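You operate a simulated robot arm through the tools that you are given. There is no shell and no other tool. Be economical: measure what you need, move in short steps, check, and stop when the job is done.

You are at the controls of a simulated two-armed robot. One attempt, no reset.

Task
Let the half pallet go and jog it fully onto the rollers.
Fine: both pusher frames home, the stop down, the button box's black knob left on FWD.

Only the result counts: the job must be done as asked and must still hold three seconds after the hand-in. Knocking over, shifting, dropping, spilling or breaking anything else fails it.

Robot
Two 7-joint arms with two-finger parallel grippers on one trunk, on a base that drives. Base frame: it is fixed to the floor where the robot stands at the start and does not move with it; the origin is under the middle of the robot, x ahead of it, y to its left, z up. Units: mm, degrees, N and s.
The left shoulder is at the start at [50, 187, 1035], the right one opposite. Places, roughly: black knob of the button box [800, 400, 800]; black lever of the far valve [300, -500, 800]; black lever of the near valve [400, 0, 800]; far dial knob [200, -700, 700]; half pallet [-3250, -4250, 250]; near dial knob [500, 200, 700]; red switch of the button box [1000, 300, 800]; white button of the button box [900, 400, 800]; yellow knob of the button box [800, 400, 800]; yellow lever of the near frame [300, -300, 800]. Payload 3.43 kg a hand.
The tool frame of a hand sits at the grasp point between the pads (the TCP): z along the fingers, y along the line on which they close. The tips reach 30 mm beyond it. The gripper opens to 94 mm. The fingers are 28 mm wide and 10 mm thick; the gripper's body (50 by 96 mm) begins 55 mm behind the TCP.
Orientation is that of the tool frame in the base frame, as a unit quaternion [w, x, y, z]. With the fingers straight down and closing along the base's y, the tool's x points along the base's -x, its y along +y and its z along -z.

Tools
- The arms move only by the tool drive_tool. It takes "left_plan", "right_plan" or both (then of equal length, played together; a hand with none holds still); each is a list of rows, each a list of 7 numbers: the opening, from 0 (shut) to 1 (fully open), then the shift along the base's x, y, z in mm, then the turn, a rotation vector about the base's x, y, z in rad. In form: [[hand, x, y, z, ax, ay, az], ...]. A call has 1 to 8 rows; each row shifts and turns the commanded pose from where the row before left it. Rows are played at 5 a second. More than 50 mm and 8.6 degrees between two rows, or a gripper value outside its range, and nothing of the call is played. A pose out of reach is approached as far as the arm can. The call stops where the force on the tool passes 40 N (or 10 N more than at its start, if that is more) or the arm is blocked; 0.2 s more then pass. Each finger travels about 153 mm/s and halts on what it meets, pressing with about 22 N; the grip force reading is that of the motor and also rises with nothing between the fingers. The clock runs only during rows and for 0.2 s after the last one: add rows that do not move to give the fingers time. It gives the time, the measured TCP pose, the force on the tool (base axes), the opening and the grip force at its end, in the units of the frame above (readings bear some noise), with the torque about the TCP (base axes, N m) and any sound that the robot's microphone picked up.
- Cameras (640 x 400 px; columns grow to the right, rows downward): "scene" is now at [149, -19.3, 1208]; the picture's right is [-0.20, -0.98, 0.00], its down [-0.45, 0.09, -0.89] and it looks along [0.87, -0.18, -0.46] (base axes); focal length 214 px, centre (320, 200). "left" rides on the left gripper at [76, -14, -103] in its tool frame; the picture's right is [0.18, 0.98, 0.00], its down [-0.75, 0.14, -0.64] and it looks along [-0.63, 0.12, 0.77] (tool axes); focal length 243 px, centre (320, 200). "right" rides on the right gripper at [76, 14, -102] in its tool frame; the picture's right is [-0.18, 0.98, 0.00], its down [-0.75, -0.14, -0.64] and it looks along [-0.63, -0.12, 0.77] (tool axes); focal length 243 px, centre (320, 200). There is no depth. A picture from a camera that has moved, and an enlarged one, comes with that camera's place and axes in the base frame and with its lens.
- get_image(camera): a new picture of that camera. The clock stands still meanwhile.
- move_column(by): slides the trunk up (or, below 0, down) by that many mm; the arms and the scene camera ride with it, the base frame stays. It gives what a move gives, with no picture.
- roll_base(legs): drives the robot by 1 to 6 legs, each [ahead, left, turn to the left] in mm, mm and degrees, along the robot's own axes; the way and the turn of a leg run together, so that a leg with both is an arc; at most 1500 mm and 180 degrees a leg. The arms and the cameras ride along, it lands a little off, and it stops where it bumps. It gives what a move gives.
- turn_head(pan, tilt): turns the head with the scene camera to pan (to the left, within 80 degrees either way) and tilt (down, from -29 to 69), counted from straight ahead of the robot. It gives what a move gives.
- close_up(camera, box): a new picture of the part [left, top, right, bottom] of that camera's present view, enlarged. The clock stands still meanwhile.
- finish_job(): hands the job in; it is judged then, once.

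Go step by step. Nothing tells you exact positions but the pictures and the camera data: compare them with the known pose of the tool, close in by small moves and look again before you grip or let go. The budget is 120 turns and 108 pictures, counting those below and the enlarged ones. Unless the task says otherwise, let go and move clear before handing in, and close with one line.

The tools are called after "Emit:" as name(argument=value, ...) on one line, values as JSON. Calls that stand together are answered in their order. drive_tool: Moves the arms, as the interface text tells. Its arguments: {"type":"object","properties":{"left_plan":{"type":"array"},"right_plan":{"type":"array"}},"required":[]} The other tools are called the same way: move_column (by) slides the trunk up or down; roll_base (legs) drives the base; turn_head (pan, tilt) turns the head that bears the scene camera; get_image (camera) takes a picture; close_up (camera, box) takes an enlarged picture of a part of a camera's view; finish_job () hands the job in.

At the start:

```text
t: 0.0
left_tool_pos: [455.8, 323.6, 1048.9]
left_tool_rot: [-0.001, 0.0, 1.0, -0.001]
left_ft_force: [-0.1, 0.1, 0.2]
left_torque: [0.01, -0.01, -0.02]
left_gripper_width: 94.1
left_grip_force: 0.0
right_tool_pos: [395.3, -77.3, 1141.3]
right_tool_rot: [0.0, 0.001, 1.0, -0.001]
right_ft_force: [-0.1, 0.4, 0.3]
right_torque: [0.01, 0.0, 0.0]
right_gripper_width: 94.0
right_grip_force: 0.1
trunk travel left (down, up): [-250.0, 182.0]
robot x, y, heading: [1.8, 0.4, -0.1]
head pan, tilt: [-11.5, 27.4]
```

scene: 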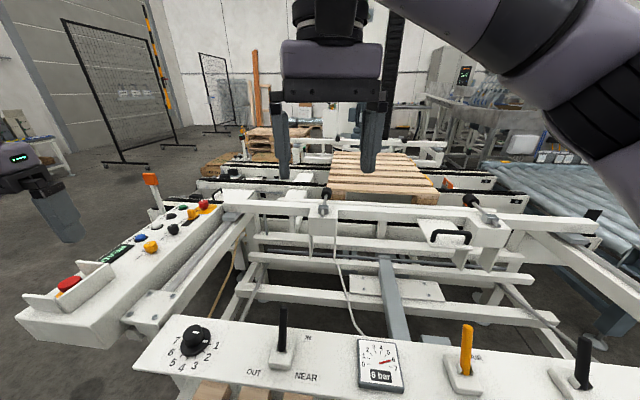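
right: 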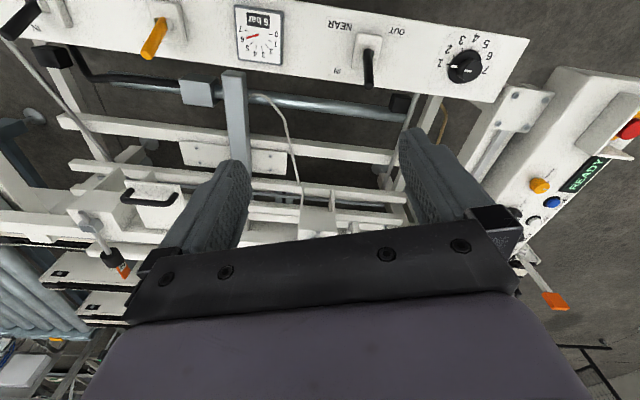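
left: 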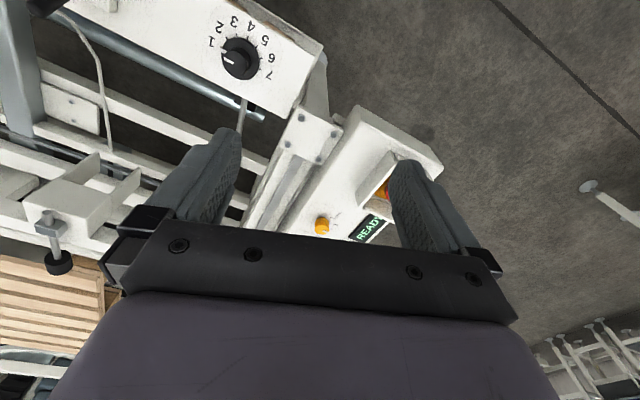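

I see a pneumatic squaring station with a valve panel in front of me, a button box to the left and a half pallet between pusher frames. First I will look closely at the controls and the pallet.

Emit:
close_up(camera="scene", box=[20, 160, 260, 320])

Emit:
close_up(camera="scene", box=[130, 290, 640, 400])

Emit:
close_up(camera="scene", box=[180, 120, 560, 300])

Emit:
turn_head(pan=-20, tilt=45)

Emit:
get_image(camera="scene")

```text
2.50 times, centred on (140, 240) of scene
camera zoom: at [149.0, -19.3, 1208.0], right [-0.2, -0.98, 0.0], down [-0.45, 0.09, -0.89], along [0.87, -0.18, -0.46], focal length 536 px, centre (770, 100)
```

zoom: 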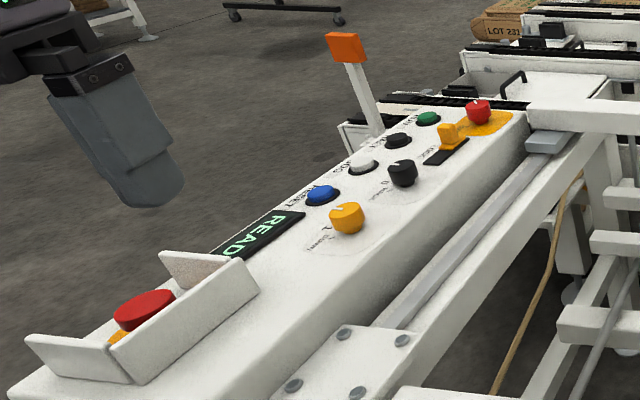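

```text
1.25 times, centred on (385, 345) of scene
camera zoom: at [149.0, -19.3, 1208.0], right [-0.2, -0.98, 0.0], down [-0.45, 0.09, -0.89], along [0.87, -0.18, -0.46], focal length 269 px, centre (238, 18)
```

zoom: 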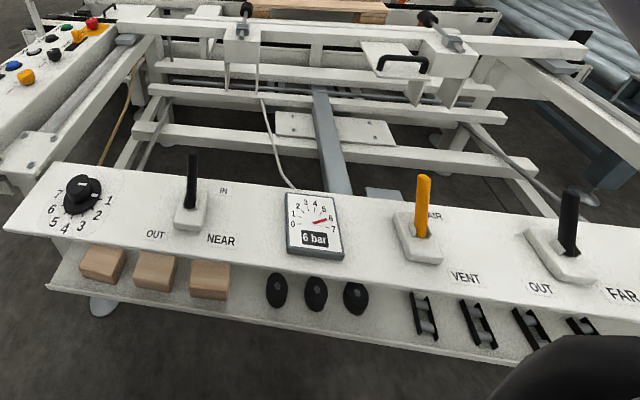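

```text
1.68 times, centred on (370, 210) of scene
camera zoom: at [149.0, -19.3, 1208.0], right [-0.2, -0.98, 0.0], down [-0.45, 0.09, -0.89], along [0.87, -0.18, -0.46], focal length 361 px, centre (236, 183)
```

zoom: 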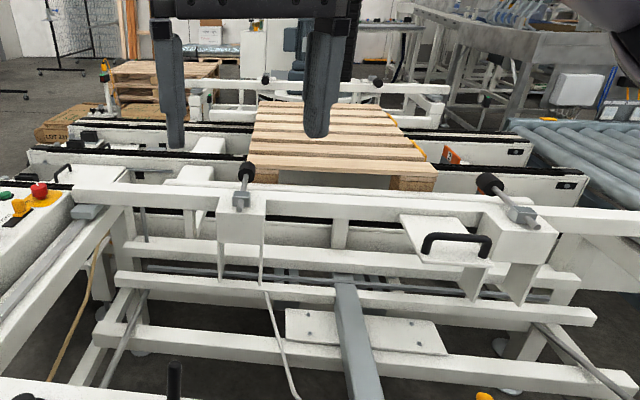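

```text
t: 0.8
left_tool_pos: [455.3, 323.7, 1047.5]
left_tool_rot: [0.0, -0.001, 1.0, 0.0]
left_ft_force: [-1.1, -0.2, -0.2]
left_torque: [-0.02, -0.02, 0.01]
left_gripper_width: 94.0
left_grip_force: 0.2
right_tool_pos: [396.0, -78.3, 1141.2]
right_tool_rot: [0.0, 0.002, 1.0, 0.001]
right_ft_force: [-0.4, 0.0, -0.3]
right_torque: [0.01, -0.03, -0.03]
right_gripper_width: 94.1
right_grip_force: 0.1
trunk travel left (down, up): [-250.0, 182.0]
robot x, y, heading: [-2.5, 0.1, 0.3]
head pan, tilt: [-20.0, 45.0]
```

```text
101 pictures are left
camera scene: at [135.9, -28.9, 1181.3], right [-0.34, -0.94, 0.0], down [-0.66, 0.24, -0.71], along [0.67, -0.24, -0.71], focal length 214 px, centre (320, 200)
```

scene: 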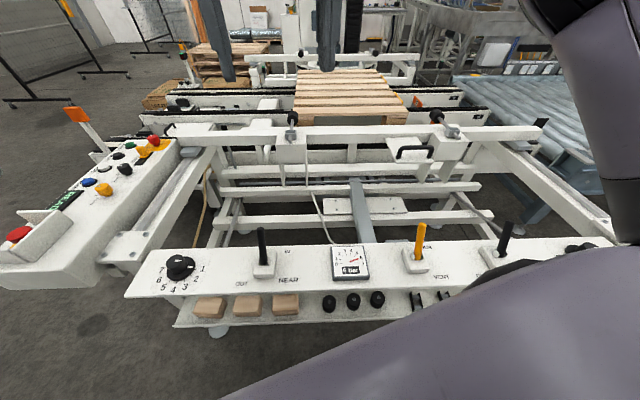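

The labels on the controls are too small to read from here. I'll zoom in on the box and the valve panel.

Emit:
close_up(camera="scene", box=[70, 130, 180, 200])

Emit:
close_up(camera="scene", box=[140, 220, 400, 330])

Emit:
close_up(camera="scene", box=[380, 210, 620, 320])

Emit:
close_up(camera="scene", box=[140, 40, 560, 260])

Emit:
close_up(camera="left", box=[220, 60, 460, 260])

```text
5.71 times, centred on (125, 165) of scene
camera zoom: at [135.9, -28.9, 1181.3], right [-0.34, -0.94, 0.0], down [-0.66, 0.24, -0.71], along [0.67, -0.24, -0.71], focal length 1226 px, centre (1434, 400)
```

zoom: 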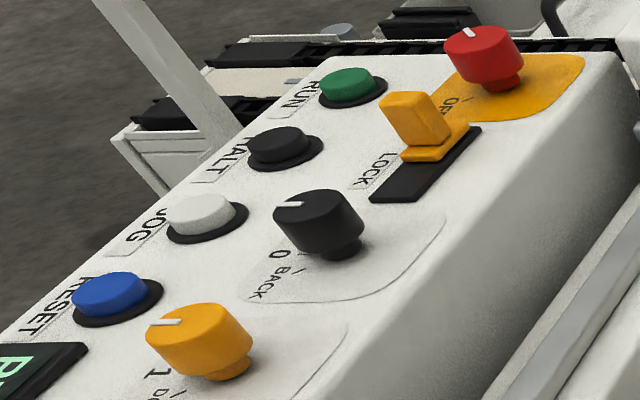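

```text
2.46 times, centred on (270, 275) of scene
camera zoom: at [135.9, -28.9, 1181.3], right [-0.34, -0.94, 0.0], down [-0.66, 0.24, -0.71], along [0.67, -0.24, -0.71], focal length 528 px, centre (443, 15)
```

zoom: 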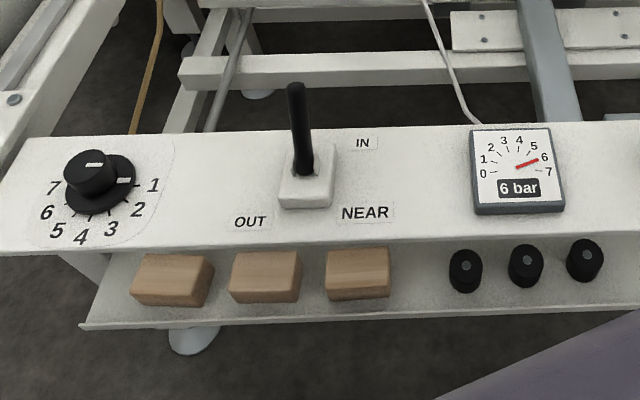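

```text
2.67 times, centred on (500, 265) of scene
camera zoom: at [135.9, -28.9, 1181.3], right [-0.34, -0.94, 0.0], down [-0.66, 0.24, -0.71], along [0.67, -0.24, -0.71], focal length 572 px, centre (-160, 27)
```

zoom: 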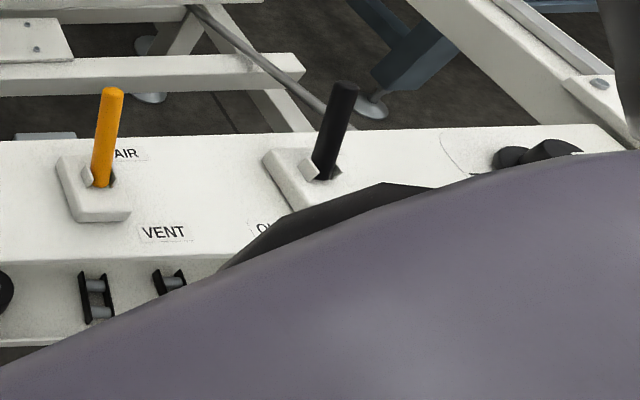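

```text
1.52 times, centred on (350, 150) of scene
camera zoom: at [135.9, -28.9, 1181.3], right [-0.34, -0.94, 0.0], down [-0.66, 0.24, -0.71], along [0.67, -0.24, -0.71], focal length 327 px, centre (274, 276)
```

zoom: 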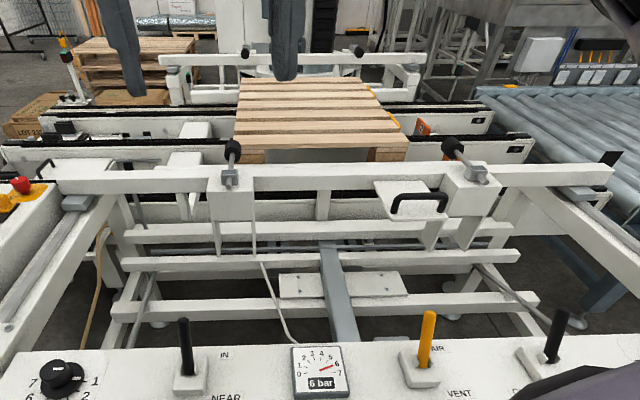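

```text
2.00 times, centred on (340, 160) of left
camera zoom: at [380.5, 309.4, 1149.9], right [-0.18, 0.98, 0.0], down [0.75, 0.14, 0.64], along [0.63, 0.12, -0.77], focal length 485 px, centre (280, 280)
```

zoom: 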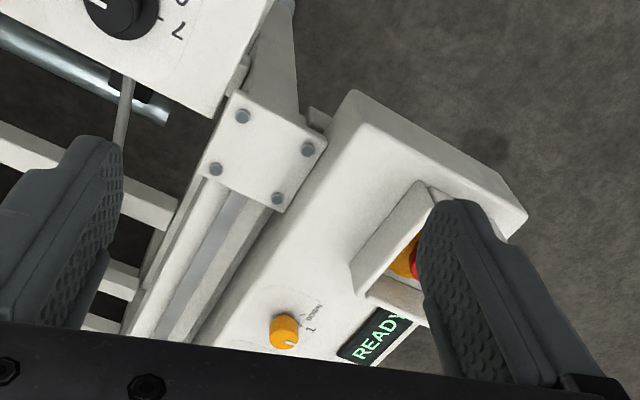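

Emit:
turn_head(pan=25, tilt=30)

Emit:
move_column(by=180)

Emit:
get_image(camera="scene")

Emit:
get_image(camera="left")

```text
t: 1.9
left_tool_pos: [455.1, 323.8, 1047.5]
left_tool_rot: [0.0, 0.0, 1.0, 0.0]
left_ft_force: [0.6, -0.6, 0.0]
left_torque: [-0.01, 0.01, -0.02]
left_gripper_width: 93.9
left_grip_force: 0.0
right_tool_pos: [395.7, -78.2, 1142.4]
right_tool_rot: [0.0, 0.0, 1.0, 0.0]
right_ft_force: [0.9, -0.2, -0.3]
right_torque: [0.03, 0.01, -0.01]
right_gripper_width: 93.8
right_grip_force: 0.1
trunk travel left (down, up): [-250.0, 182.0]
robot x, y, heading: [3.4, -0.0, -0.0]
head pan, tilt: [25.0, 30.0]
```

```text
t: 3.9
left_tool_pos: [455.9, 324.0, 1227.2]
left_tool_rot: [0.0, -0.001, 1.0, 0.0]
left_ft_force: [0.3, 0.1, 0.3]
left_torque: [0.03, 0.0, -0.02]
left_gripper_width: 93.9
left_grip_force: 0.0
right_tool_pos: [397.3, -78.3, 1322.3]
right_tool_rot: [-0.001, 0.001, 1.0, -0.001]
right_ft_force: [0.3, 0.1, 0.2]
right_torque: [-0.01, -0.02, 0.02]
right_gripper_width: 94.0
right_grip_force: 0.0
trunk travel left (down, up): [-430.0, 2.0]
robot x, y, heading: [0.8, -3.3, 0.0]
head pan, tilt: [25.0, 30.0]
```

```text
95 pictures are left
camera scene: at [141.5, 37.2, 1383.8], right [0.42, -0.91, 0.0], down [-0.45, -0.21, -0.87], along [0.78, 0.37, -0.5], focal length 214 px, centre (320, 200)
```

scene: 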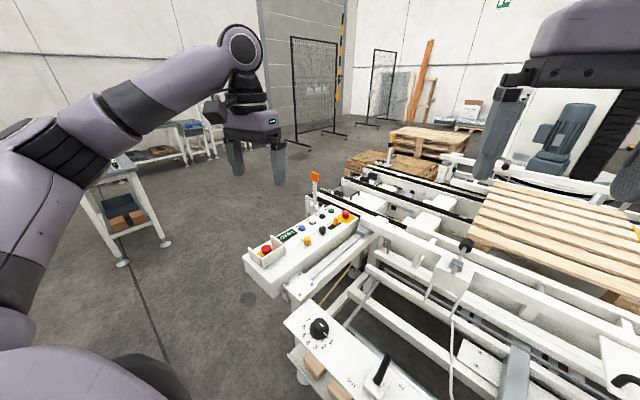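

```text
94 pictures are left
camera left: at [380.6, 309.4, 1329.8], right [-0.18, 0.98, 0.0], down [0.75, 0.14, 0.64], along [0.63, 0.12, -0.77], focal length 243 px, centre (320, 200)
```

left: 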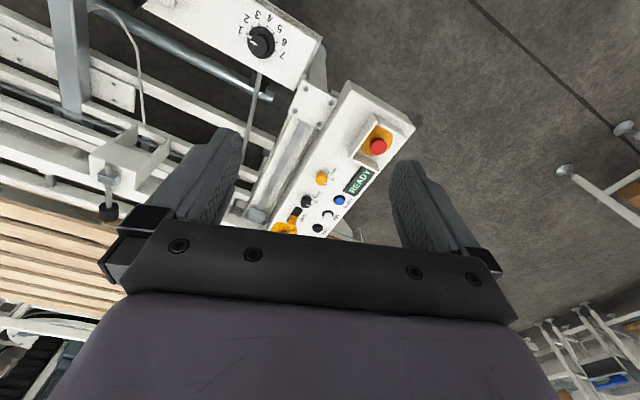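

Emit:
close_up(camera="scene", box=[240, 165, 370, 285])

Emit:
close_up(camera="left", box=[260, 110, 400, 240])

Emit:
close_up(camera="scene", box=[340, 120, 640, 320])

Emit:
get_image(camera="right")

```text
3.33 times, centred on (305, 225) of scene
camera zoom: at [141.5, 37.2, 1383.8], right [0.42, -0.91, 0.0], down [-0.45, -0.21, -0.87], along [0.78, 0.37, -0.5], focal length 715 px, centre (370, 117)
```

zoom: 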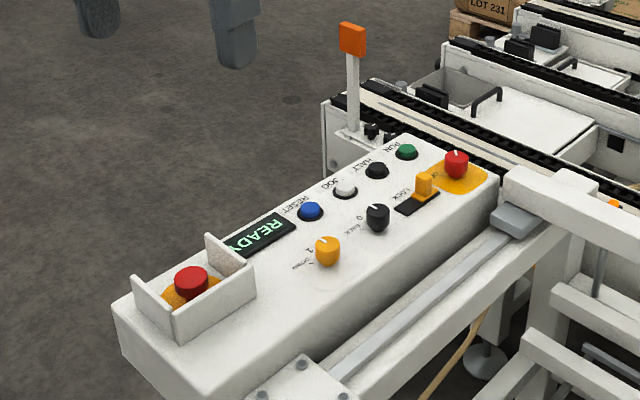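

```text
3.08 times, centred on (330, 175) of left
camera zoom: at [380.6, 309.4, 1329.8], right [-0.18, 0.98, 0.0], down [0.75, 0.14, 0.64], along [0.63, 0.12, -0.77], focal length 746 px, centre (289, 277)
```

zoom: 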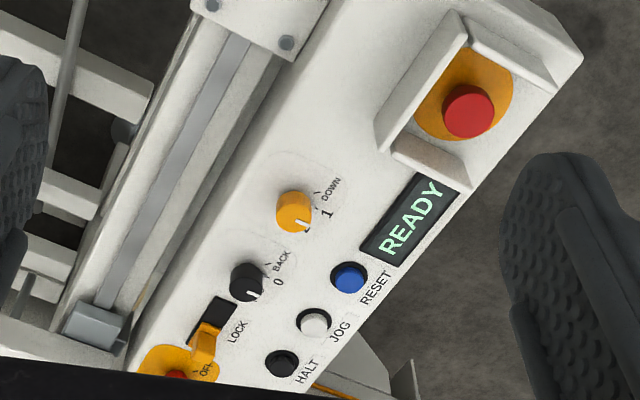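

```text
2.00 times, centred on (490, 220) of scene
camera zoom: at [141.5, 37.2, 1383.8], right [0.42, -0.91, 0.0], down [-0.45, -0.21, -0.87], along [0.78, 0.37, -0.5], focal length 429 px, centre (-20, 160)
```

zoom: 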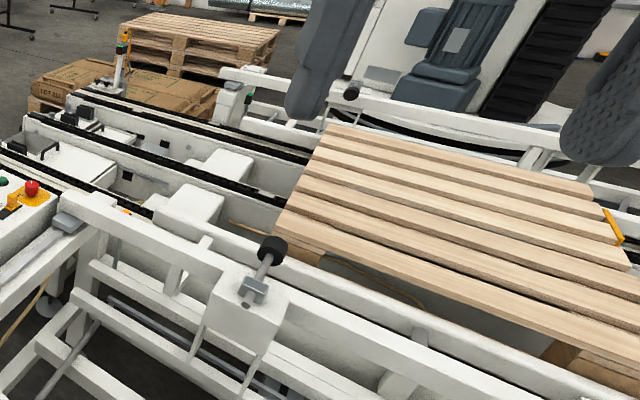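

```text
90 pictures are left
camera right: at [320.4, -64.2, 1424.4], right [0.19, 0.98, 0.0], down [0.75, -0.14, 0.64], along [0.63, -0.12, -0.77], focal length 243 px, centre (320, 200)
```

right: 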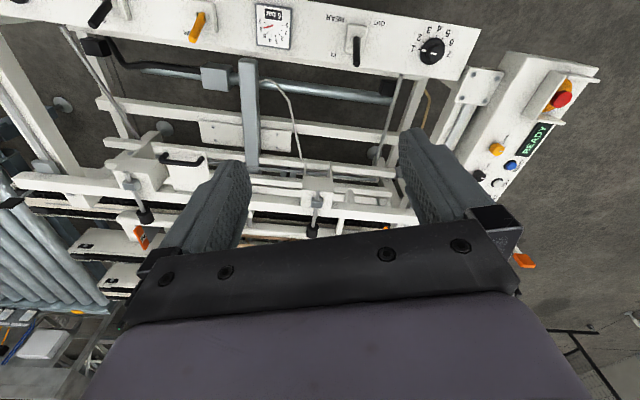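

Emit:
drive_tool(left_plan=[[1, 50, 15, -20, 0, 0, 0], [1, 50, 15, -20, 0, 0, 0], [1, 50, 0, -10, 0, 0, 0], [1, 50, 0, -10, 0, 0, 0], [1, 50, 0, 0, 0, 0, 0]])

Emit:
get_image(camera="left")

```text
refused: row 1 steps farther than a row can; nothing moved
```

```text
89 pictures are left
camera left: at [380.6, 309.4, 1329.8], right [-0.18, 0.98, 0.0], down [0.75, 0.14, 0.64], along [0.63, 0.12, -0.77], focal length 243 px, centre (320, 200)
```

left: 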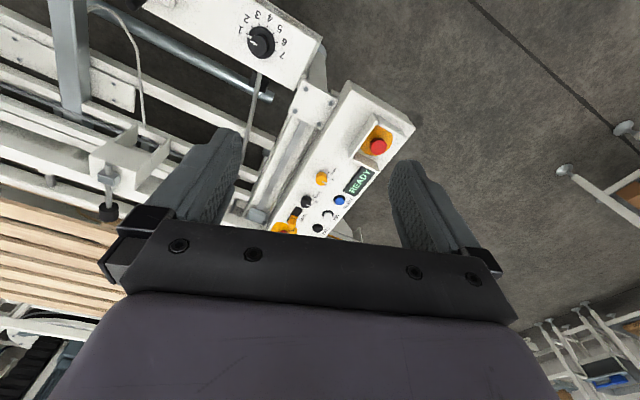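

Row size is limited to 50 mm; I will resend with smaller rows.

Emit:
drive_tool(left_plan=[[1, 45, 10, -10, 0, 0, 0], [1, 45, 10, -10, 0, 0, 0], [1, 45, 0, -10, 0, 0, 0], [1, 45, 0, -10, 0, 0, 0], [1, 45, 0, 0, 0, 0, 0]])

Emit:
get_image(camera="left")

```text
t: 5.1
left_tool_pos: [610.6, 341.2, 1178.7]
left_tool_rot: [0.0, 0.0, 1.0, 0.001]
left_ft_force: [1.2, -0.9, 0.2]
left_torque: [0.03, -0.01, 0.0]
left_gripper_width: 94.2
left_grip_force: 0.0
left hand out of reach, approached as far as the arm can: row 4, 5
right_tool_pos: [396.2, -79.4, 1320.9]
right_tool_rot: [0.0, 0.0, 1.0, 0.001]
right_ft_force: [0.2, -0.3, 0.2]
right_torque: [0.02, 0.03, -0.01]
right_gripper_width: 94.1
right_grip_force: 0.1
trunk travel left (down, up): [-430.0, 2.0]
robot x, y, heading: [-0.3, -6.6, -0.2]
head pan, tilt: [25.0, 30.0]
```

```text
88 pictures are left
camera left: at [534.7, 326.7, 1280.9], right [-0.18, 0.98, 0.0], down [0.75, 0.14, 0.64], along [0.63, 0.12, -0.77], focal length 243 px, centre (320, 200)
```

left: 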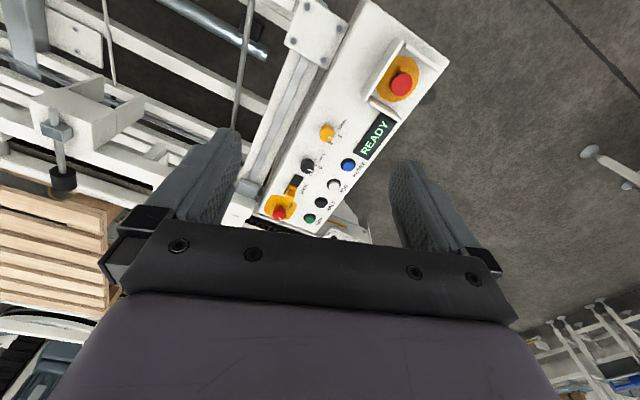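

Emit:
close_up(camera="left", box=[255, 105, 375, 235])

Emit:
turn_head(pan=-35, tilt=25)

Emit:
get_image(camera="scene")

```text
3.08 times, centred on (315, 170) of left
camera zoom: at [534.7, 326.7, 1280.9], right [-0.18, 0.98, 0.0], down [0.75, 0.14, 0.64], along [0.63, 0.12, -0.77], focal length 746 px, centre (335, 292)
```

zoom: 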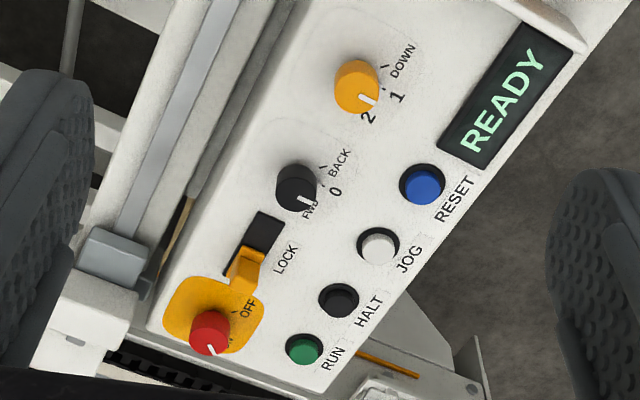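

```text
t: 6.4
left_tool_pos: [608.4, 341.8, 1178.7]
left_tool_rot: [0.0, 0.0, 1.0, 0.0]
left_ft_force: [-0.8, 0.7, -1.1]
left_torque: [-0.02, 0.02, 0.01]
left_gripper_width: 93.9
left_grip_force: 0.2
right_tool_pos: [395.6, -76.6, 1321.7]
right_tool_rot: [0.0, 0.001, 1.0, 0.0]
right_ft_force: [-0.6, 0.4, 0.1]
right_torque: [-0.01, -0.01, -0.01]
right_gripper_width: 94.5
right_grip_force: 0.1
trunk travel left (down, up): [-430.0, 2.0]
robot x, y, heading: [0.9, 3.0, -0.1]
head pan, tilt: [-35.0, 25.0]
```

```text
86 pictures are left
camera scene: at [134.9, -53.9, 1391.8], right [-0.57, -0.82, 0.0], down [-0.35, 0.24, -0.91], along [0.74, -0.52, -0.42], focal length 214 px, centre (320, 200)
```

scene: 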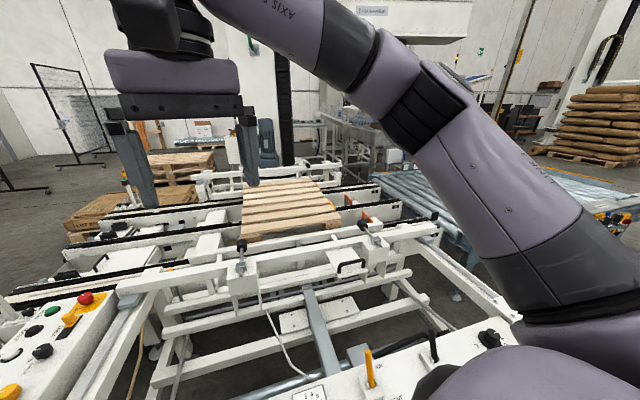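

Emit:
turn_head(pan=-80, tilt=10)

Emit:
get_image(camera="scene")

Emit:
close_up(camera="left", box=[295, 115, 355, 180])

```text
t: 7.5
left_tool_pos: [607.7, 341.7, 1179.2]
left_tool_rot: [-0.001, 0.0, 1.0, 0.001]
left_ft_force: [0.0, -0.1, -0.2]
left_torque: [0.0, -0.02, -0.02]
left_gripper_width: 94.0
left_grip_force: 0.0
right_tool_pos: [396.3, -78.2, 1322.0]
right_tool_rot: [0.0, 0.001, 1.0, 0.0]
right_ft_force: [0.5, 0.4, -0.4]
right_torque: [0.01, 0.02, -0.01]
right_gripper_width: 94.0
right_grip_force: 0.1
trunk travel left (down, up): [-430.0, 2.0]
robot x, y, heading: [3.5, -1.1, -0.1]
head pan, tilt: [-80.0, 10.0]
```

```text
85 pictures are left
camera scene: at [75.6, -92.7, 1416.1], right [-0.98, -0.17, 0.0], down [-0.03, 0.17, -0.98], along [0.17, -0.97, -0.17], focal length 214 px, centre (320, 200)
```

scene: 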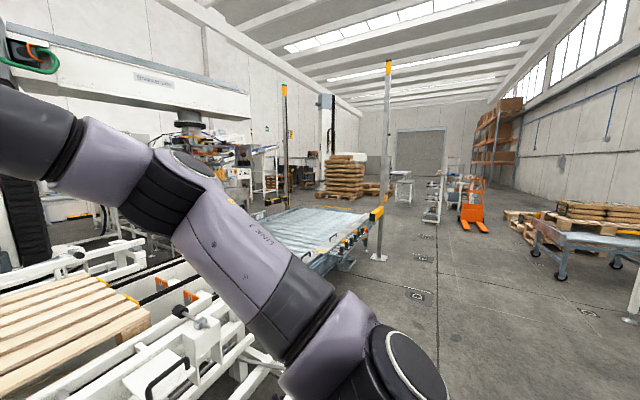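

```text
6.15 times, centred on (325, 148) of left
camera zoom: at [533.8, 327.6, 1281.5], right [-0.18, 0.98, 0.0], down [0.75, 0.14, 0.64], along [0.63, 0.12, -0.77], focal length 1493 px, centre (289, 523)
```

zoom: 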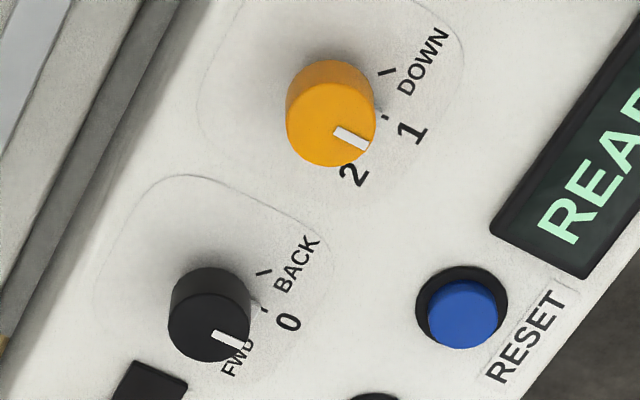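

Emit:
close_up(camera="scene", box=[480, 180, 640, 300])

Emit:
drive_tool(right_plan=[[1, -45, -20, 0, 0, 0, 0], [1, -45, -20, 0, 0, 0, 0], [1, -30, -30, 0, 0, 0, 0], [1, 0, -45, 0, 0, 0, 0], [1, 0, -45, 0, 0, 0, 0]])

Emit:
turn_head(pan=-30, tilt=25)

Emit:
get_image(camera="scene")

```text
3.33 times, centred on (560, 240) of scene
camera zoom: at [75.6, -92.7, 1416.1], right [-0.98, -0.17, 0.0], down [-0.03, 0.17, -0.98], along [0.17, -0.97, -0.17], focal length 715 px, centre (-480, 67)
```

zoom: 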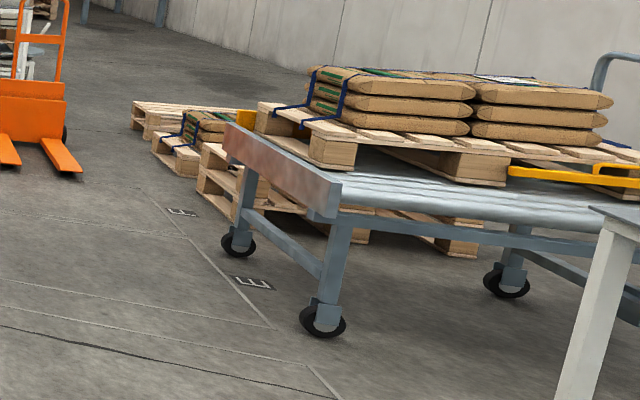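

```text
t: 8.8
left_tool_pos: [608.9, 341.1, 1179.7]
left_tool_rot: [0.0, 0.0, 1.0, 0.0]
left_ft_force: [0.2, 0.7, 0.3]
left_torque: [0.03, -0.04, 0.02]
left_gripper_width: 94.1
left_grip_force: 0.2
right_tool_pos: [275.6, -240.2, 1322.1]
right_tool_rot: [-0.001, 0.001, 1.0, 0.002]
right_ft_force: [0.2, -0.4, -0.3]
right_torque: [-0.03, 0.01, -0.01]
right_gripper_width: 94.0
right_grip_force: 0.0
trunk travel left (down, up): [-430.0, 2.0]
robot x, y, heading: [0.3, -1.4, -0.1]
head pan, tilt: [-80.0, 10.0]
```

```text
t: 9.9
left_tool_pos: [608.7, 341.9, 1179.6]
left_tool_rot: [0.0, 0.0, 1.0, 0.0]
left_ft_force: [0.4, -0.2, -0.3]
left_torque: [-0.01, 0.01, 0.02]
left_gripper_width: 93.9
left_grip_force: 0.1
right_tool_pos: [276.8, -237.8, 1322.2]
right_tool_rot: [0.0, 0.001, 1.0, 0.0]
right_ft_force: [-0.8, -0.3, 0.0]
right_torque: [0.02, 0.0, 0.0]
right_gripper_width: 93.7
right_grip_force: 0.0
trunk travel left (down, up): [-430.0, 2.0]
robot x, y, heading: [0.3, 3.8, 0.0]
head pan, tilt: [-30.0, 25.0]
```

```text
82 pictures are left
camera scene: at [139.1, -47.3, 1391.8], right [-0.5, -0.87, 0.0], down [-0.37, 0.21, -0.91], along [0.78, -0.45, -0.42], focal length 214 px, centre (320, 200)
```

scene: 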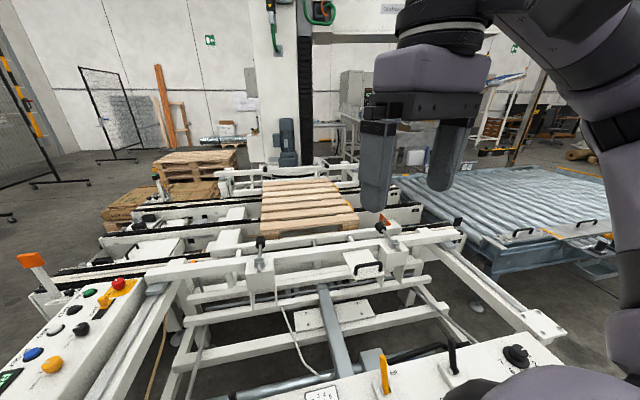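

Emit:
close_up(camera="scene", box=[200, 150, 480, 310])

Emit:
close_up(camera="scene", box=[300, 310, 580, 400])

Emit:
close_up(camera="scene", box=[100, 150, 300, 260])

```text
2.29 times, centred on (340, 230) of scene
camera zoom: at [139.1, -47.3, 1391.8], right [-0.5, -0.87, 0.0], down [-0.37, 0.21, -0.91], along [0.78, -0.45, -0.42], focal length 490 px, centre (274, 131)
```

zoom: 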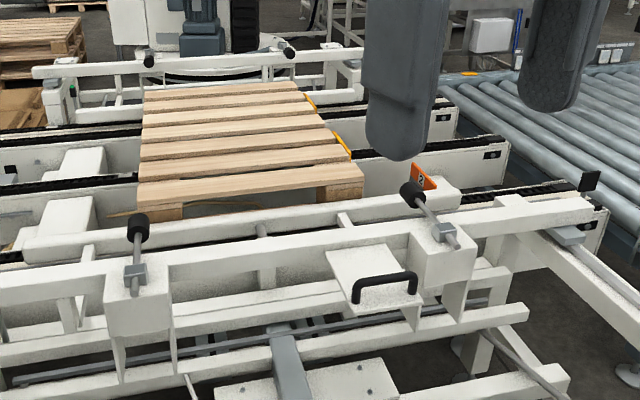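

```text
2.29 times, centred on (440, 355) of scene
camera zoom: at [139.1, -47.3, 1391.8], right [-0.5, -0.87, 0.0], down [-0.37, 0.21, -0.91], along [0.78, -0.45, -0.42], focal length 490 px, centre (46, -154)
```

zoom: 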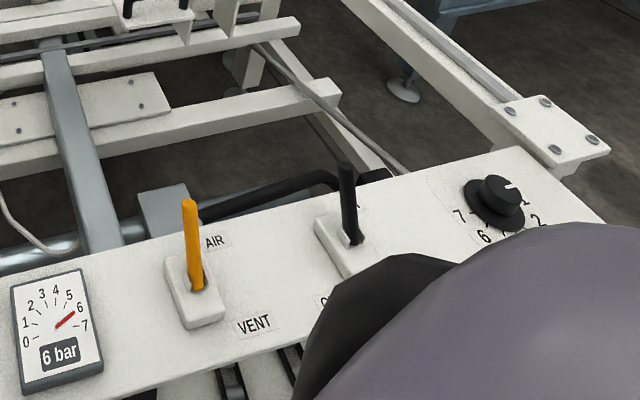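

```text
3.20 times, centred on (200, 205) of scene
camera zoom: at [139.1, -47.3, 1391.8], right [-0.5, -0.87, 0.0], down [-0.37, 0.21, -0.91], along [0.78, -0.45, -0.42], focal length 686 px, centre (704, 184)
```

zoom: 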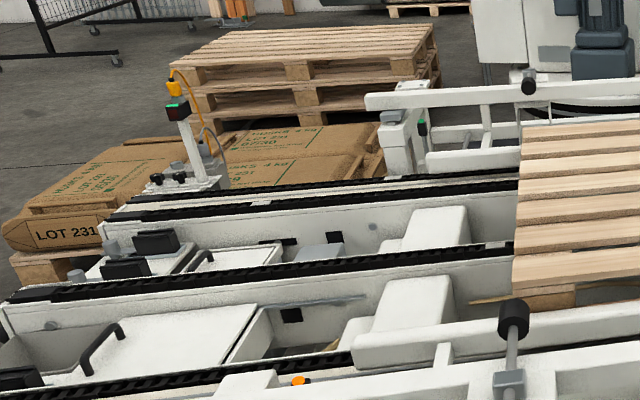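

The knobs sit at 1 (yellow) and 0 (black), and both valve levers lean away from me, to IN, so OUT should bring the frames home. I'll lower the trunk and bring the right hand over the far lever.

Emit:
move_column(by=-180)

Emit:
drive_tool(right_plan=[[0, 0, -45, -10, 0, 0, 0], [0, 0, -45, -10, 0, 0, 0], [0, 0, -45, -20, 0, 0, 0], [0, 0, -45, -20, 0, 0, 0], [0, 10, -45, -20, 0, 0, 0], [0, 20, -30, -30, 0, 0, 0], [0, 20, -35, -30, 0, 0, 0], [0, 10, -45, 0, 0, 0, 0]])

Emit:
turn_head(pan=-50, tilt=45)

Emit:
get_image(camera="scene")

Emit:
get_image(camera="right")

```text
t: 11.9
left_tool_pos: [609.1, 341.8, 998.8]
left_tool_rot: [0.0, 0.0, 1.0, 0.0]
left_ft_force: [-0.5, -0.6, -0.4]
left_torque: [0.01, 0.0, 0.05]
left_gripper_width: 94.1
left_grip_force: 0.0
right_tool_pos: [276.7, -239.6, 1143.2]
right_tool_rot: [0.0, 0.001, 1.0, 0.0]
right_ft_force: [0.1, 0.2, 0.8]
right_torque: [0.01, 0.02, 0.01]
right_gripper_width: 93.9
right_grip_force: 0.1
trunk travel left (down, up): [-250.0, 182.0]
robot x, y, heading: [-0.3, -1.6, 0.1]
head pan, tilt: [-30.0, 25.0]
```

```text
refused: row 5 steps farther than a row can; nothing moved
```

```text
t: 12.8
left_tool_pos: [608.8, 341.4, 997.4]
left_tool_rot: [-0.001, 0.0, 1.0, 0.0]
left_ft_force: [0.4, 0.3, -0.2]
left_torque: [0.0, 0.02, -0.01]
left_gripper_width: 94.0
left_grip_force: 0.0
right_tool_pos: [276.9, -238.0, 1142.1]
right_tool_rot: [0.0, 0.0, 1.0, 0.0]
right_ft_force: [-0.5, 0.1, 0.3]
right_torque: [-0.02, 0.01, 0.02]
right_gripper_width: 93.9
right_grip_force: 0.0
trunk travel left (down, up): [-250.0, 182.0]
robot x, y, heading: [-0.0, 0.1, -0.2]
head pan, tilt: [-50.0, 45.0]
```

```text
78 pictures are left
camera scene: at [111.7, -63.4, 1181.3], right [-0.77, -0.64, 0.0], down [-0.45, 0.54, -0.71], along [0.46, -0.54, -0.71], focal length 214 px, centre (320, 200)
```

scene: 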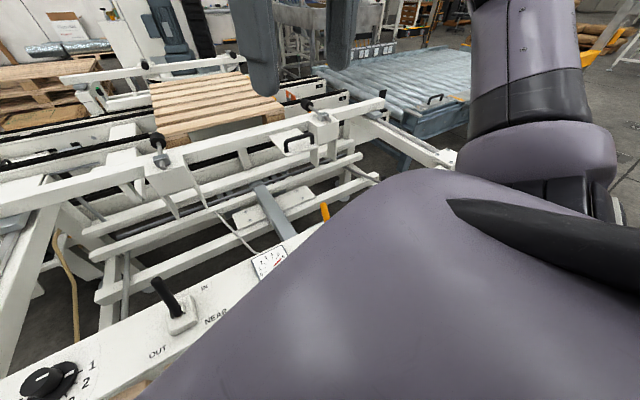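

```text
77 pictures are left
camera right: at [200.5, -225.0, 1245.3], right [0.19, 0.98, 0.0], down [0.75, -0.14, 0.64], along [0.63, -0.12, -0.77], focal length 243 px, centre (320, 200)
```

right: 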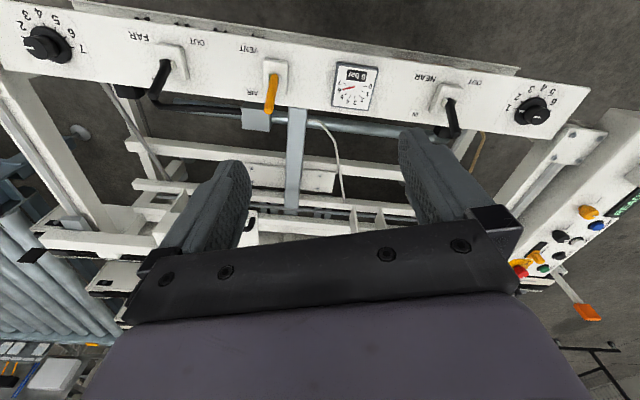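

Emit:
drive_tool(right_plan=[[0, 5, -42, -20, 0, 0, 0], [0, 5, -42, -20, 0, 0, 0], [0, 5, -42, -20, 0, 0, 0], [0, 8, -42, -20, 0, 0, 0], [0, 8, -42, -20, 0, 0, 0], [0, 8, -42, -20, 0, 0, 0], [0, 9, -42, -20, 0, 0, 0], [0, 10, -40, -20, 0, 0, 0]])

Emit:
get_image(camera="right")

Emit:
get_image(camera="scene")

```text
t: 14.8
left_tool_pos: [608.7, 341.9, 998.9]
left_tool_rot: [0.0, 0.0, 1.0, 0.0]
left_ft_force: [-0.4, -0.1, -1.0]
left_torque: [0.04, -0.04, 0.01]
left_gripper_width: 93.8
left_grip_force: 0.0
right_tool_pos: [344.2, -534.8, 1014.9]
right_tool_rot: [0.055, 0.002, 0.998, -0.001]
right_ft_force: [-0.5, 0.8, 0.6]
right_torque: [-0.02, 0.02, 0.02]
right_gripper_width: 0.0
right_grip_force: 21.7
right hand out of reach, approached as far as the arm can: row 5, 8
trunk travel left (down, up): [-250.0, 182.0]
robot x, y, heading: [2.4, -0.9, 0.0]
head pan, tilt: [-50.0, 45.0]
stopped in row 8 (right hand): the arm was blocked; the commanded pose is now the measured one
```

```text
76 pictures are left
camera right: at [257.1, -521.2, 1108.1], right [0.19, 0.98, 0.02], down [0.68, -0.14, 0.72], along [0.71, -0.12, -0.69], focal length 243 px, centre (320, 200)
```

right: 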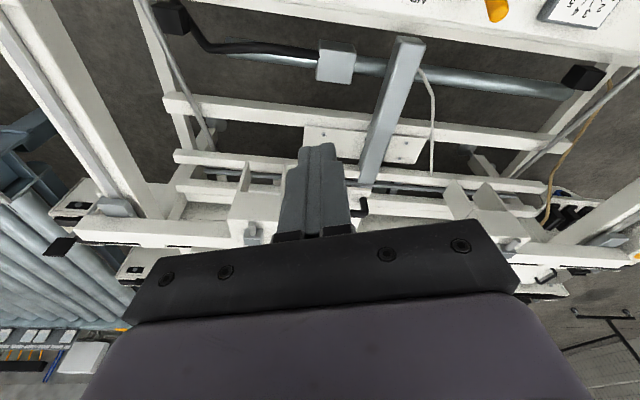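

```text
75 pictures are left
camera scene: at [111.7, -63.5, 1181.2], right [-0.77, -0.64, 0.0], down [-0.45, 0.54, -0.71], along [0.45, -0.54, -0.71], focal length 214 px, centre (320, 200)
```

scene: 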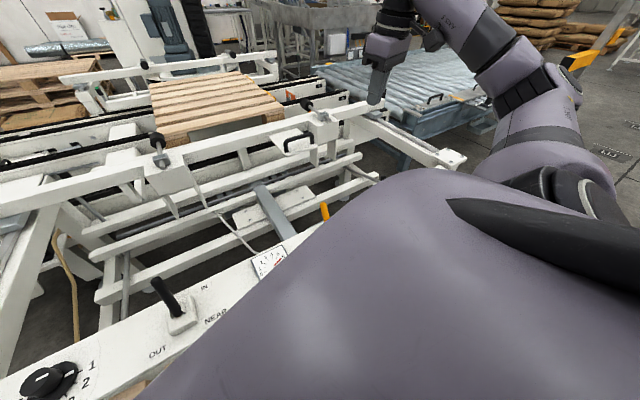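

The right arm got stuck a bit short, probably at a joint limit. I'll pull the left hand back and up, lower the trunk, and level the right tool.

Emit:
drive_tool(left_plan=[[1, -40, 0, 25, 0, 0, 0], [1, -40, 0, 25, 0, 0, 0], [1, -40, 0, 25, 0, 0, 0], [1, -40, 0, 25, 0, 0, 0], [1, 0, 0, 45, 0, 0, 0]], right_plan=[[0, 0, 0, 0, 0, -0.11, 0], [0, -5, 0, 0, 0, 0, 0], [0, 0, 0, 0, 0, 0, 0], [0, 0, 0, 0, 0, 0, 0], [0, 0, 0, 0, 0, 0, 0]])

Emit:
move_column(by=-130)

Emit:
get_image(camera="right")

```text
t: 16.0
left_tool_pos: [449.7, 341.1, 1142.8]
left_tool_rot: [-0.002, 0.0, 1.0, -0.001]
left_ft_force: [0.2, 0.0, -0.2]
left_torque: [0.02, -0.02, 0.0]
left_gripper_width: 94.2
left_grip_force: 0.0
right_tool_pos: [338.4, -535.9, 1015.1]
right_tool_rot: [0.11, 0.004, 0.994, -0.002]
right_ft_force: [-0.8, 0.0, 0.3]
right_torque: [0.02, 0.0, 0.01]
right_gripper_width: 0.0
right_grip_force: 22.5
trunk travel left (down, up): [-250.0, 182.0]
robot x, y, heading: [-0.1, -0.7, 0.2]
head pan, tilt: [-50.0, 45.0]
```

```text
t: 17.5
left_tool_pos: [450.0, 342.7, 1013.8]
left_tool_rot: [-0.001, 0.001, 1.0, 0.0]
left_ft_force: [-0.1, -0.1, 0.7]
left_torque: [-0.01, 0.02, 0.01]
left_gripper_width: 94.1
left_grip_force: 0.1
right_tool_pos: [339.2, -535.2, 885.4]
right_tool_rot: [0.11, 0.002, 0.994, -0.001]
right_ft_force: [0.4, 0.3, 0.3]
right_torque: [0.02, 0.05, -0.03]
right_gripper_width: 0.0
right_grip_force: 21.7
trunk travel left (down, up): [-120.0, 312.0]
robot x, y, heading: [1.9, -2.0, 0.1]
head pan, tilt: [-50.0, 45.0]
```

```text
74 pictures are left
camera right: at [242.4, -521.0, 968.3], right [0.18, 0.98, 0.04], down [0.59, -0.14, 0.79], along [0.78, -0.12, -0.61], focal length 243 px, centre (320, 200)
```

right: 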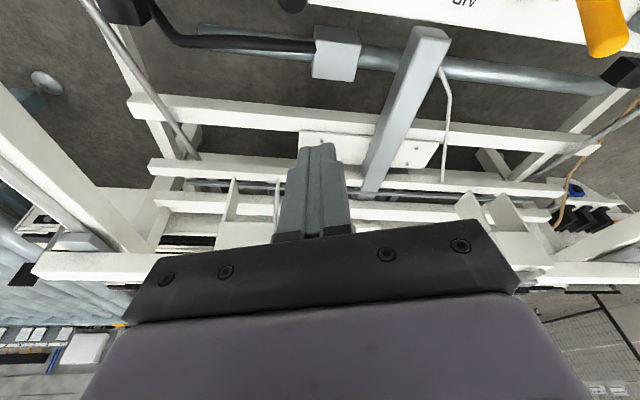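

Emit:
drive_tool(right_plan=[[0, 0, 0, 0, 0, 0.11, 0], [0, 0, 0, 0, 0, 0.11, 0], [0, 0, 0, 0, 0, 0, 0]])

Emit:
get_image(camera="right")

Emit:
get_image(camera="scene")

```text
t: 18.3
left_tool_pos: [449.5, 342.3, 1013.3]
left_tool_rot: [0.0, 0.001, 1.0, 0.0]
left_ft_force: [-0.3, -0.2, -0.5]
left_torque: [0.01, -0.02, -0.03]
left_gripper_width: 94.1
left_grip_force: 0.0
right_tool_pos: [346.6, -539.4, 881.7]
right_tool_rot: [0.028, 0.014, 1.0, 0.002]
right_ft_force: [0.5, -0.4, -0.1]
right_torque: [0.02, 0.0, -0.02]
right_gripper_width: 0.0
right_grip_force: 22.0
right hand out of reach, approached as far as the arm can: row 2
trunk travel left (down, up): [-120.0, 312.0]
robot x, y, heading: [-0.5, -1.0, 0.0]
head pan, tilt: [-50.0, 45.0]
```

```text
73 pictures are left
camera right: at [264.9, -523.8, 980.6], right [0.21, 0.98, 0.02], down [0.71, -0.17, 0.68], along [0.67, -0.13, -0.73], focal length 243 px, centre (320, 200)
```

right: 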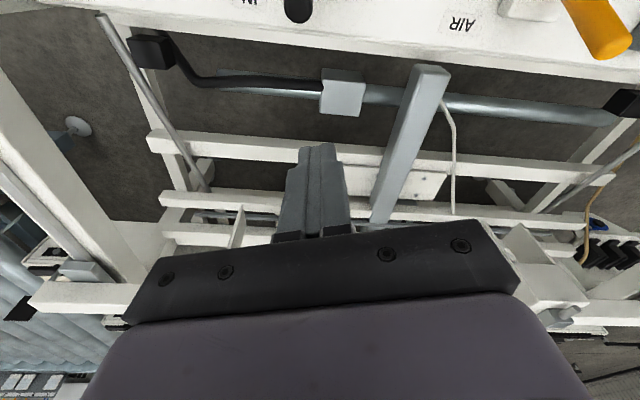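

```text
72 pictures are left
camera scene: at [111.7, -63.4, 1051.2], right [-0.77, -0.64, 0.0], down [-0.45, 0.54, -0.71], along [0.45, -0.54, -0.71], focal length 214 px, centre (320, 200)
```

scene: 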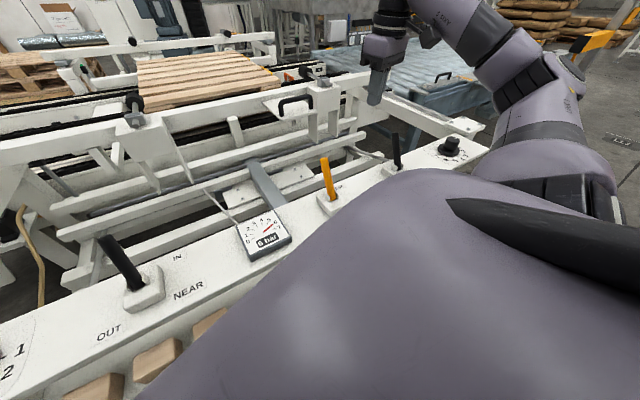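

The far lever is awkward for the arm from this stance. I'll back off, shift right and turn to face the panel squarely.

Emit:
drive_tool(right_plan=[[0, -40, 10, 25, 0, 0, 0], [0, -40, 10, 25, 0, 0, 0], [0, -30, 30, 25, 0, 0, 0], [0, 0, 30, 25, 0, 0, 0], [0, 0, 0, 0, 0, 0.05, 0]])

Emit:
roll_base(legs=[[-120, 0, 0], [0, -250, 0], [0, 0, -18]])

Emit:
turn_head(pan=0, tilt=40)

Emit:
get_image(camera="scene")

Emit:
get_image(camera="right")

```text
t: 19.5
left_tool_pos: [449.4, 342.6, 1012.7]
left_tool_rot: [-0.001, 0.0, 1.0, 0.0]
left_ft_force: [-1.0, 0.8, -0.2]
left_torque: [-0.01, 0.02, 0.0]
left_gripper_width: 93.8
left_grip_force: 0.0
right_tool_pos: [329.6, -442.8, 962.8]
right_tool_rot: [0.002, 0.014, 1.0, 0.003]
right_ft_force: [-0.1, -0.1, -0.4]
right_torque: [0.0, -0.01, 0.02]
right_gripper_width: 0.0
right_grip_force: 22.0
right hand out of reach, approached as far as the arm can: row 1, 2, 3
trunk travel left (down, up): [-120.0, 312.0]
robot x, y, heading: [1.5, 0.5, 0.0]
head pan, tilt: [-50.0, 45.0]
```

```text
t: 23.2
left_tool_pos: [411.9, -66.9, 1013.2]
left_tool_rot: [0.0, 0.16, 0.987, 0.0]
left_ft_force: [-0.4, -0.4, -0.2]
left_torque: [-0.01, 0.01, -0.02]
left_gripper_width: 94.1
left_grip_force: 0.1
right_tool_pos: [52.8, -772.9, 962.8]
right_tool_rot: [0.004, 0.174, 0.985, 0.002]
right_ft_force: [-0.9, -0.5, 0.4]
right_torque: [0.03, -0.02, 0.02]
right_gripper_width: 0.0
right_grip_force: 22.0
trunk travel left (down, up): [-120.0, 312.0]
robot x, y, heading: [-119.6, -247.1, -18.4]
head pan, tilt: [-50.0, 45.0]
```

```text
t: 24.4
left_tool_pos: [411.9, -66.5, 1013.5]
left_tool_rot: [0.0, 0.16, 0.987, 0.0]
left_ft_force: [0.6, -0.5, 0.8]
left_torque: [-0.01, -0.03, 0.02]
left_gripper_width: 94.2
left_grip_force: 0.0
right_tool_pos: [51.5, -773.1, 962.9]
right_tool_rot: [0.004, 0.174, 0.985, 0.002]
right_ft_force: [-0.7, 0.4, 0.0]
right_torque: [-0.01, 0.0, -0.02]
right_gripper_width: 0.1
right_grip_force: 21.6
trunk travel left (down, up): [-120.0, 312.0]
robot x, y, heading: [-121.2, -248.3, -18.6]
head pan, tilt: [0.0, 40.0]
```

```text
71 pictures are left
camera scene: at [15.0, -295.5, 1058.5], right [-0.32, -0.95, 0.0], down [-0.61, 0.2, -0.77], along [0.73, -0.24, -0.64], focal length 214 px, centre (320, 200)
```

scene: 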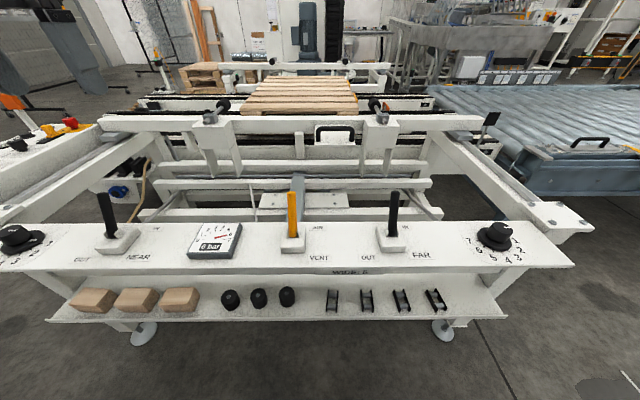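

```text
70 pictures are left
camera right: at [-14.8, -734.9, 1065.5], right [0.51, 0.86, 0.01], down [0.65, -0.39, 0.65], along [0.56, -0.32, -0.76], focal length 243 px, centre (320, 200)
```

right: 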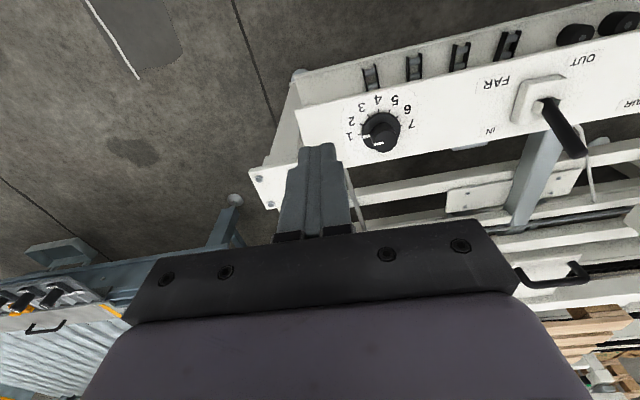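

Now I face the panel squarely. The far lever stands at about a=490 mm ahead and 165 mm right of me, with its tip near z 775; I bring the closed right fingers over its far side.

Emit:
drive_tool(right_plan=[[0, 34, 25.3, 0, 0, 0, 0], [0, 34, 25.3, 0, 0, 0, 0], [0, 34, 25.3, 0, 0, 0, 0], [0, 34, 25.3, 0, 0, 0, 0], [0, 34, 25.3, 0, 0, 0, 0], [0, 34, 25.3, 0, 0, 0, 0], [0, 34, 25.3, 0, 0, 0, 0], [0, 34, 25, 0, 0, 0, 0]])

Emit:
drive_tool(right_plan=[[0, 0, 0, -40, 0, 0, 0], [0, 0, 0, -40, 0, 0, 0]])

Emit:
get_image(camera="scene")

Emit:
get_image(camera="right")

```text
t: 26.2
left_tool_pos: [413.1, -65.7, 1013.3]
left_tool_rot: [0.0, 0.159, 0.987, 0.001]
left_ft_force: [0.2, 0.2, -0.1]
left_torque: [-0.01, 0.03, -0.02]
left_gripper_width: 93.7
left_grip_force: 0.0
right_tool_pos: [326.1, -571.7, 962.0]
right_tool_rot: [0.003, 0.174, 0.985, 0.002]
right_ft_force: [-0.1, -0.4, 0.2]
right_torque: [0.0, -0.03, -0.03]
right_gripper_width: 0.1
right_grip_force: 22.4
trunk travel left (down, up): [-120.0, 312.0]
robot x, y, heading: [-119.5, -248.3, -18.7]
head pan, tilt: [0.0, 40.0]
```

```text
t: 26.8
left_tool_pos: [413.0, -66.0, 1012.4]
left_tool_rot: [0.0, 0.16, 0.987, 0.0]
left_ft_force: [0.0, 0.0, 0.2]
left_torque: [0.03, 0.03, 0.02]
left_gripper_width: 94.0
left_grip_force: 0.0
right_tool_pos: [323.7, -571.3, 882.4]
right_tool_rot: [0.004, 0.173, 0.985, 0.003]
right_ft_force: [0.0, 0.6, 0.4]
right_torque: [-0.02, 0.0, 0.0]
right_gripper_width: 0.0
right_grip_force: 21.6
trunk travel left (down, up): [-120.0, 312.0]
robot x, y, heading: [-123.1, -247.8, -18.4]
head pan, tilt: [0.0, 40.0]
```

```text
69 pictures are left
camera scene: at [15.1, -295.5, 1058.5], right [-0.32, -0.95, 0.0], down [-0.61, 0.2, -0.77], along [0.73, -0.24, -0.64], focal length 214 px, centre (320, 200)
```

scene: 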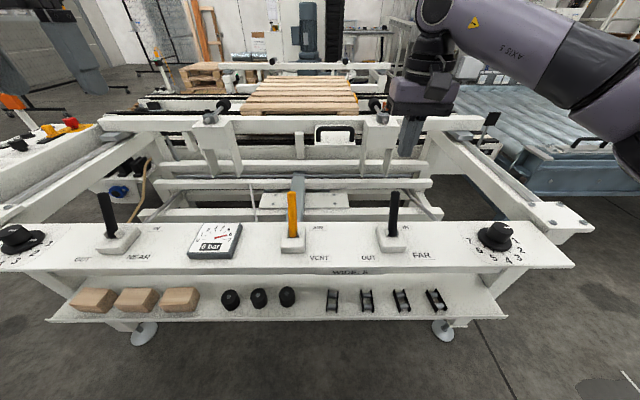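

```text
68 pictures are left
camera right: at [257.2, -533.8, 985.2], right [0.51, 0.86, 0.01], down [0.65, -0.39, 0.65], along [0.56, -0.32, -0.76], focal length 243 px, centre (320, 200)
```

right: 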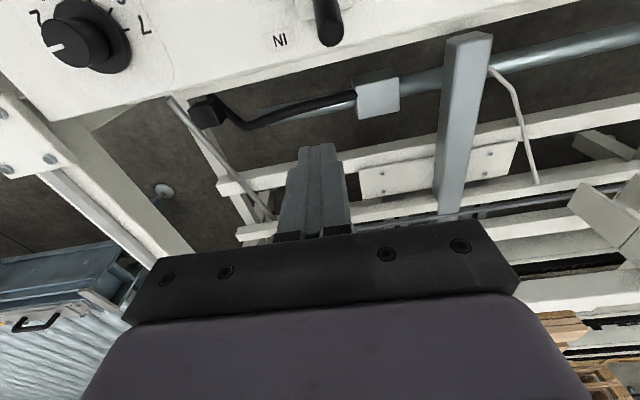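

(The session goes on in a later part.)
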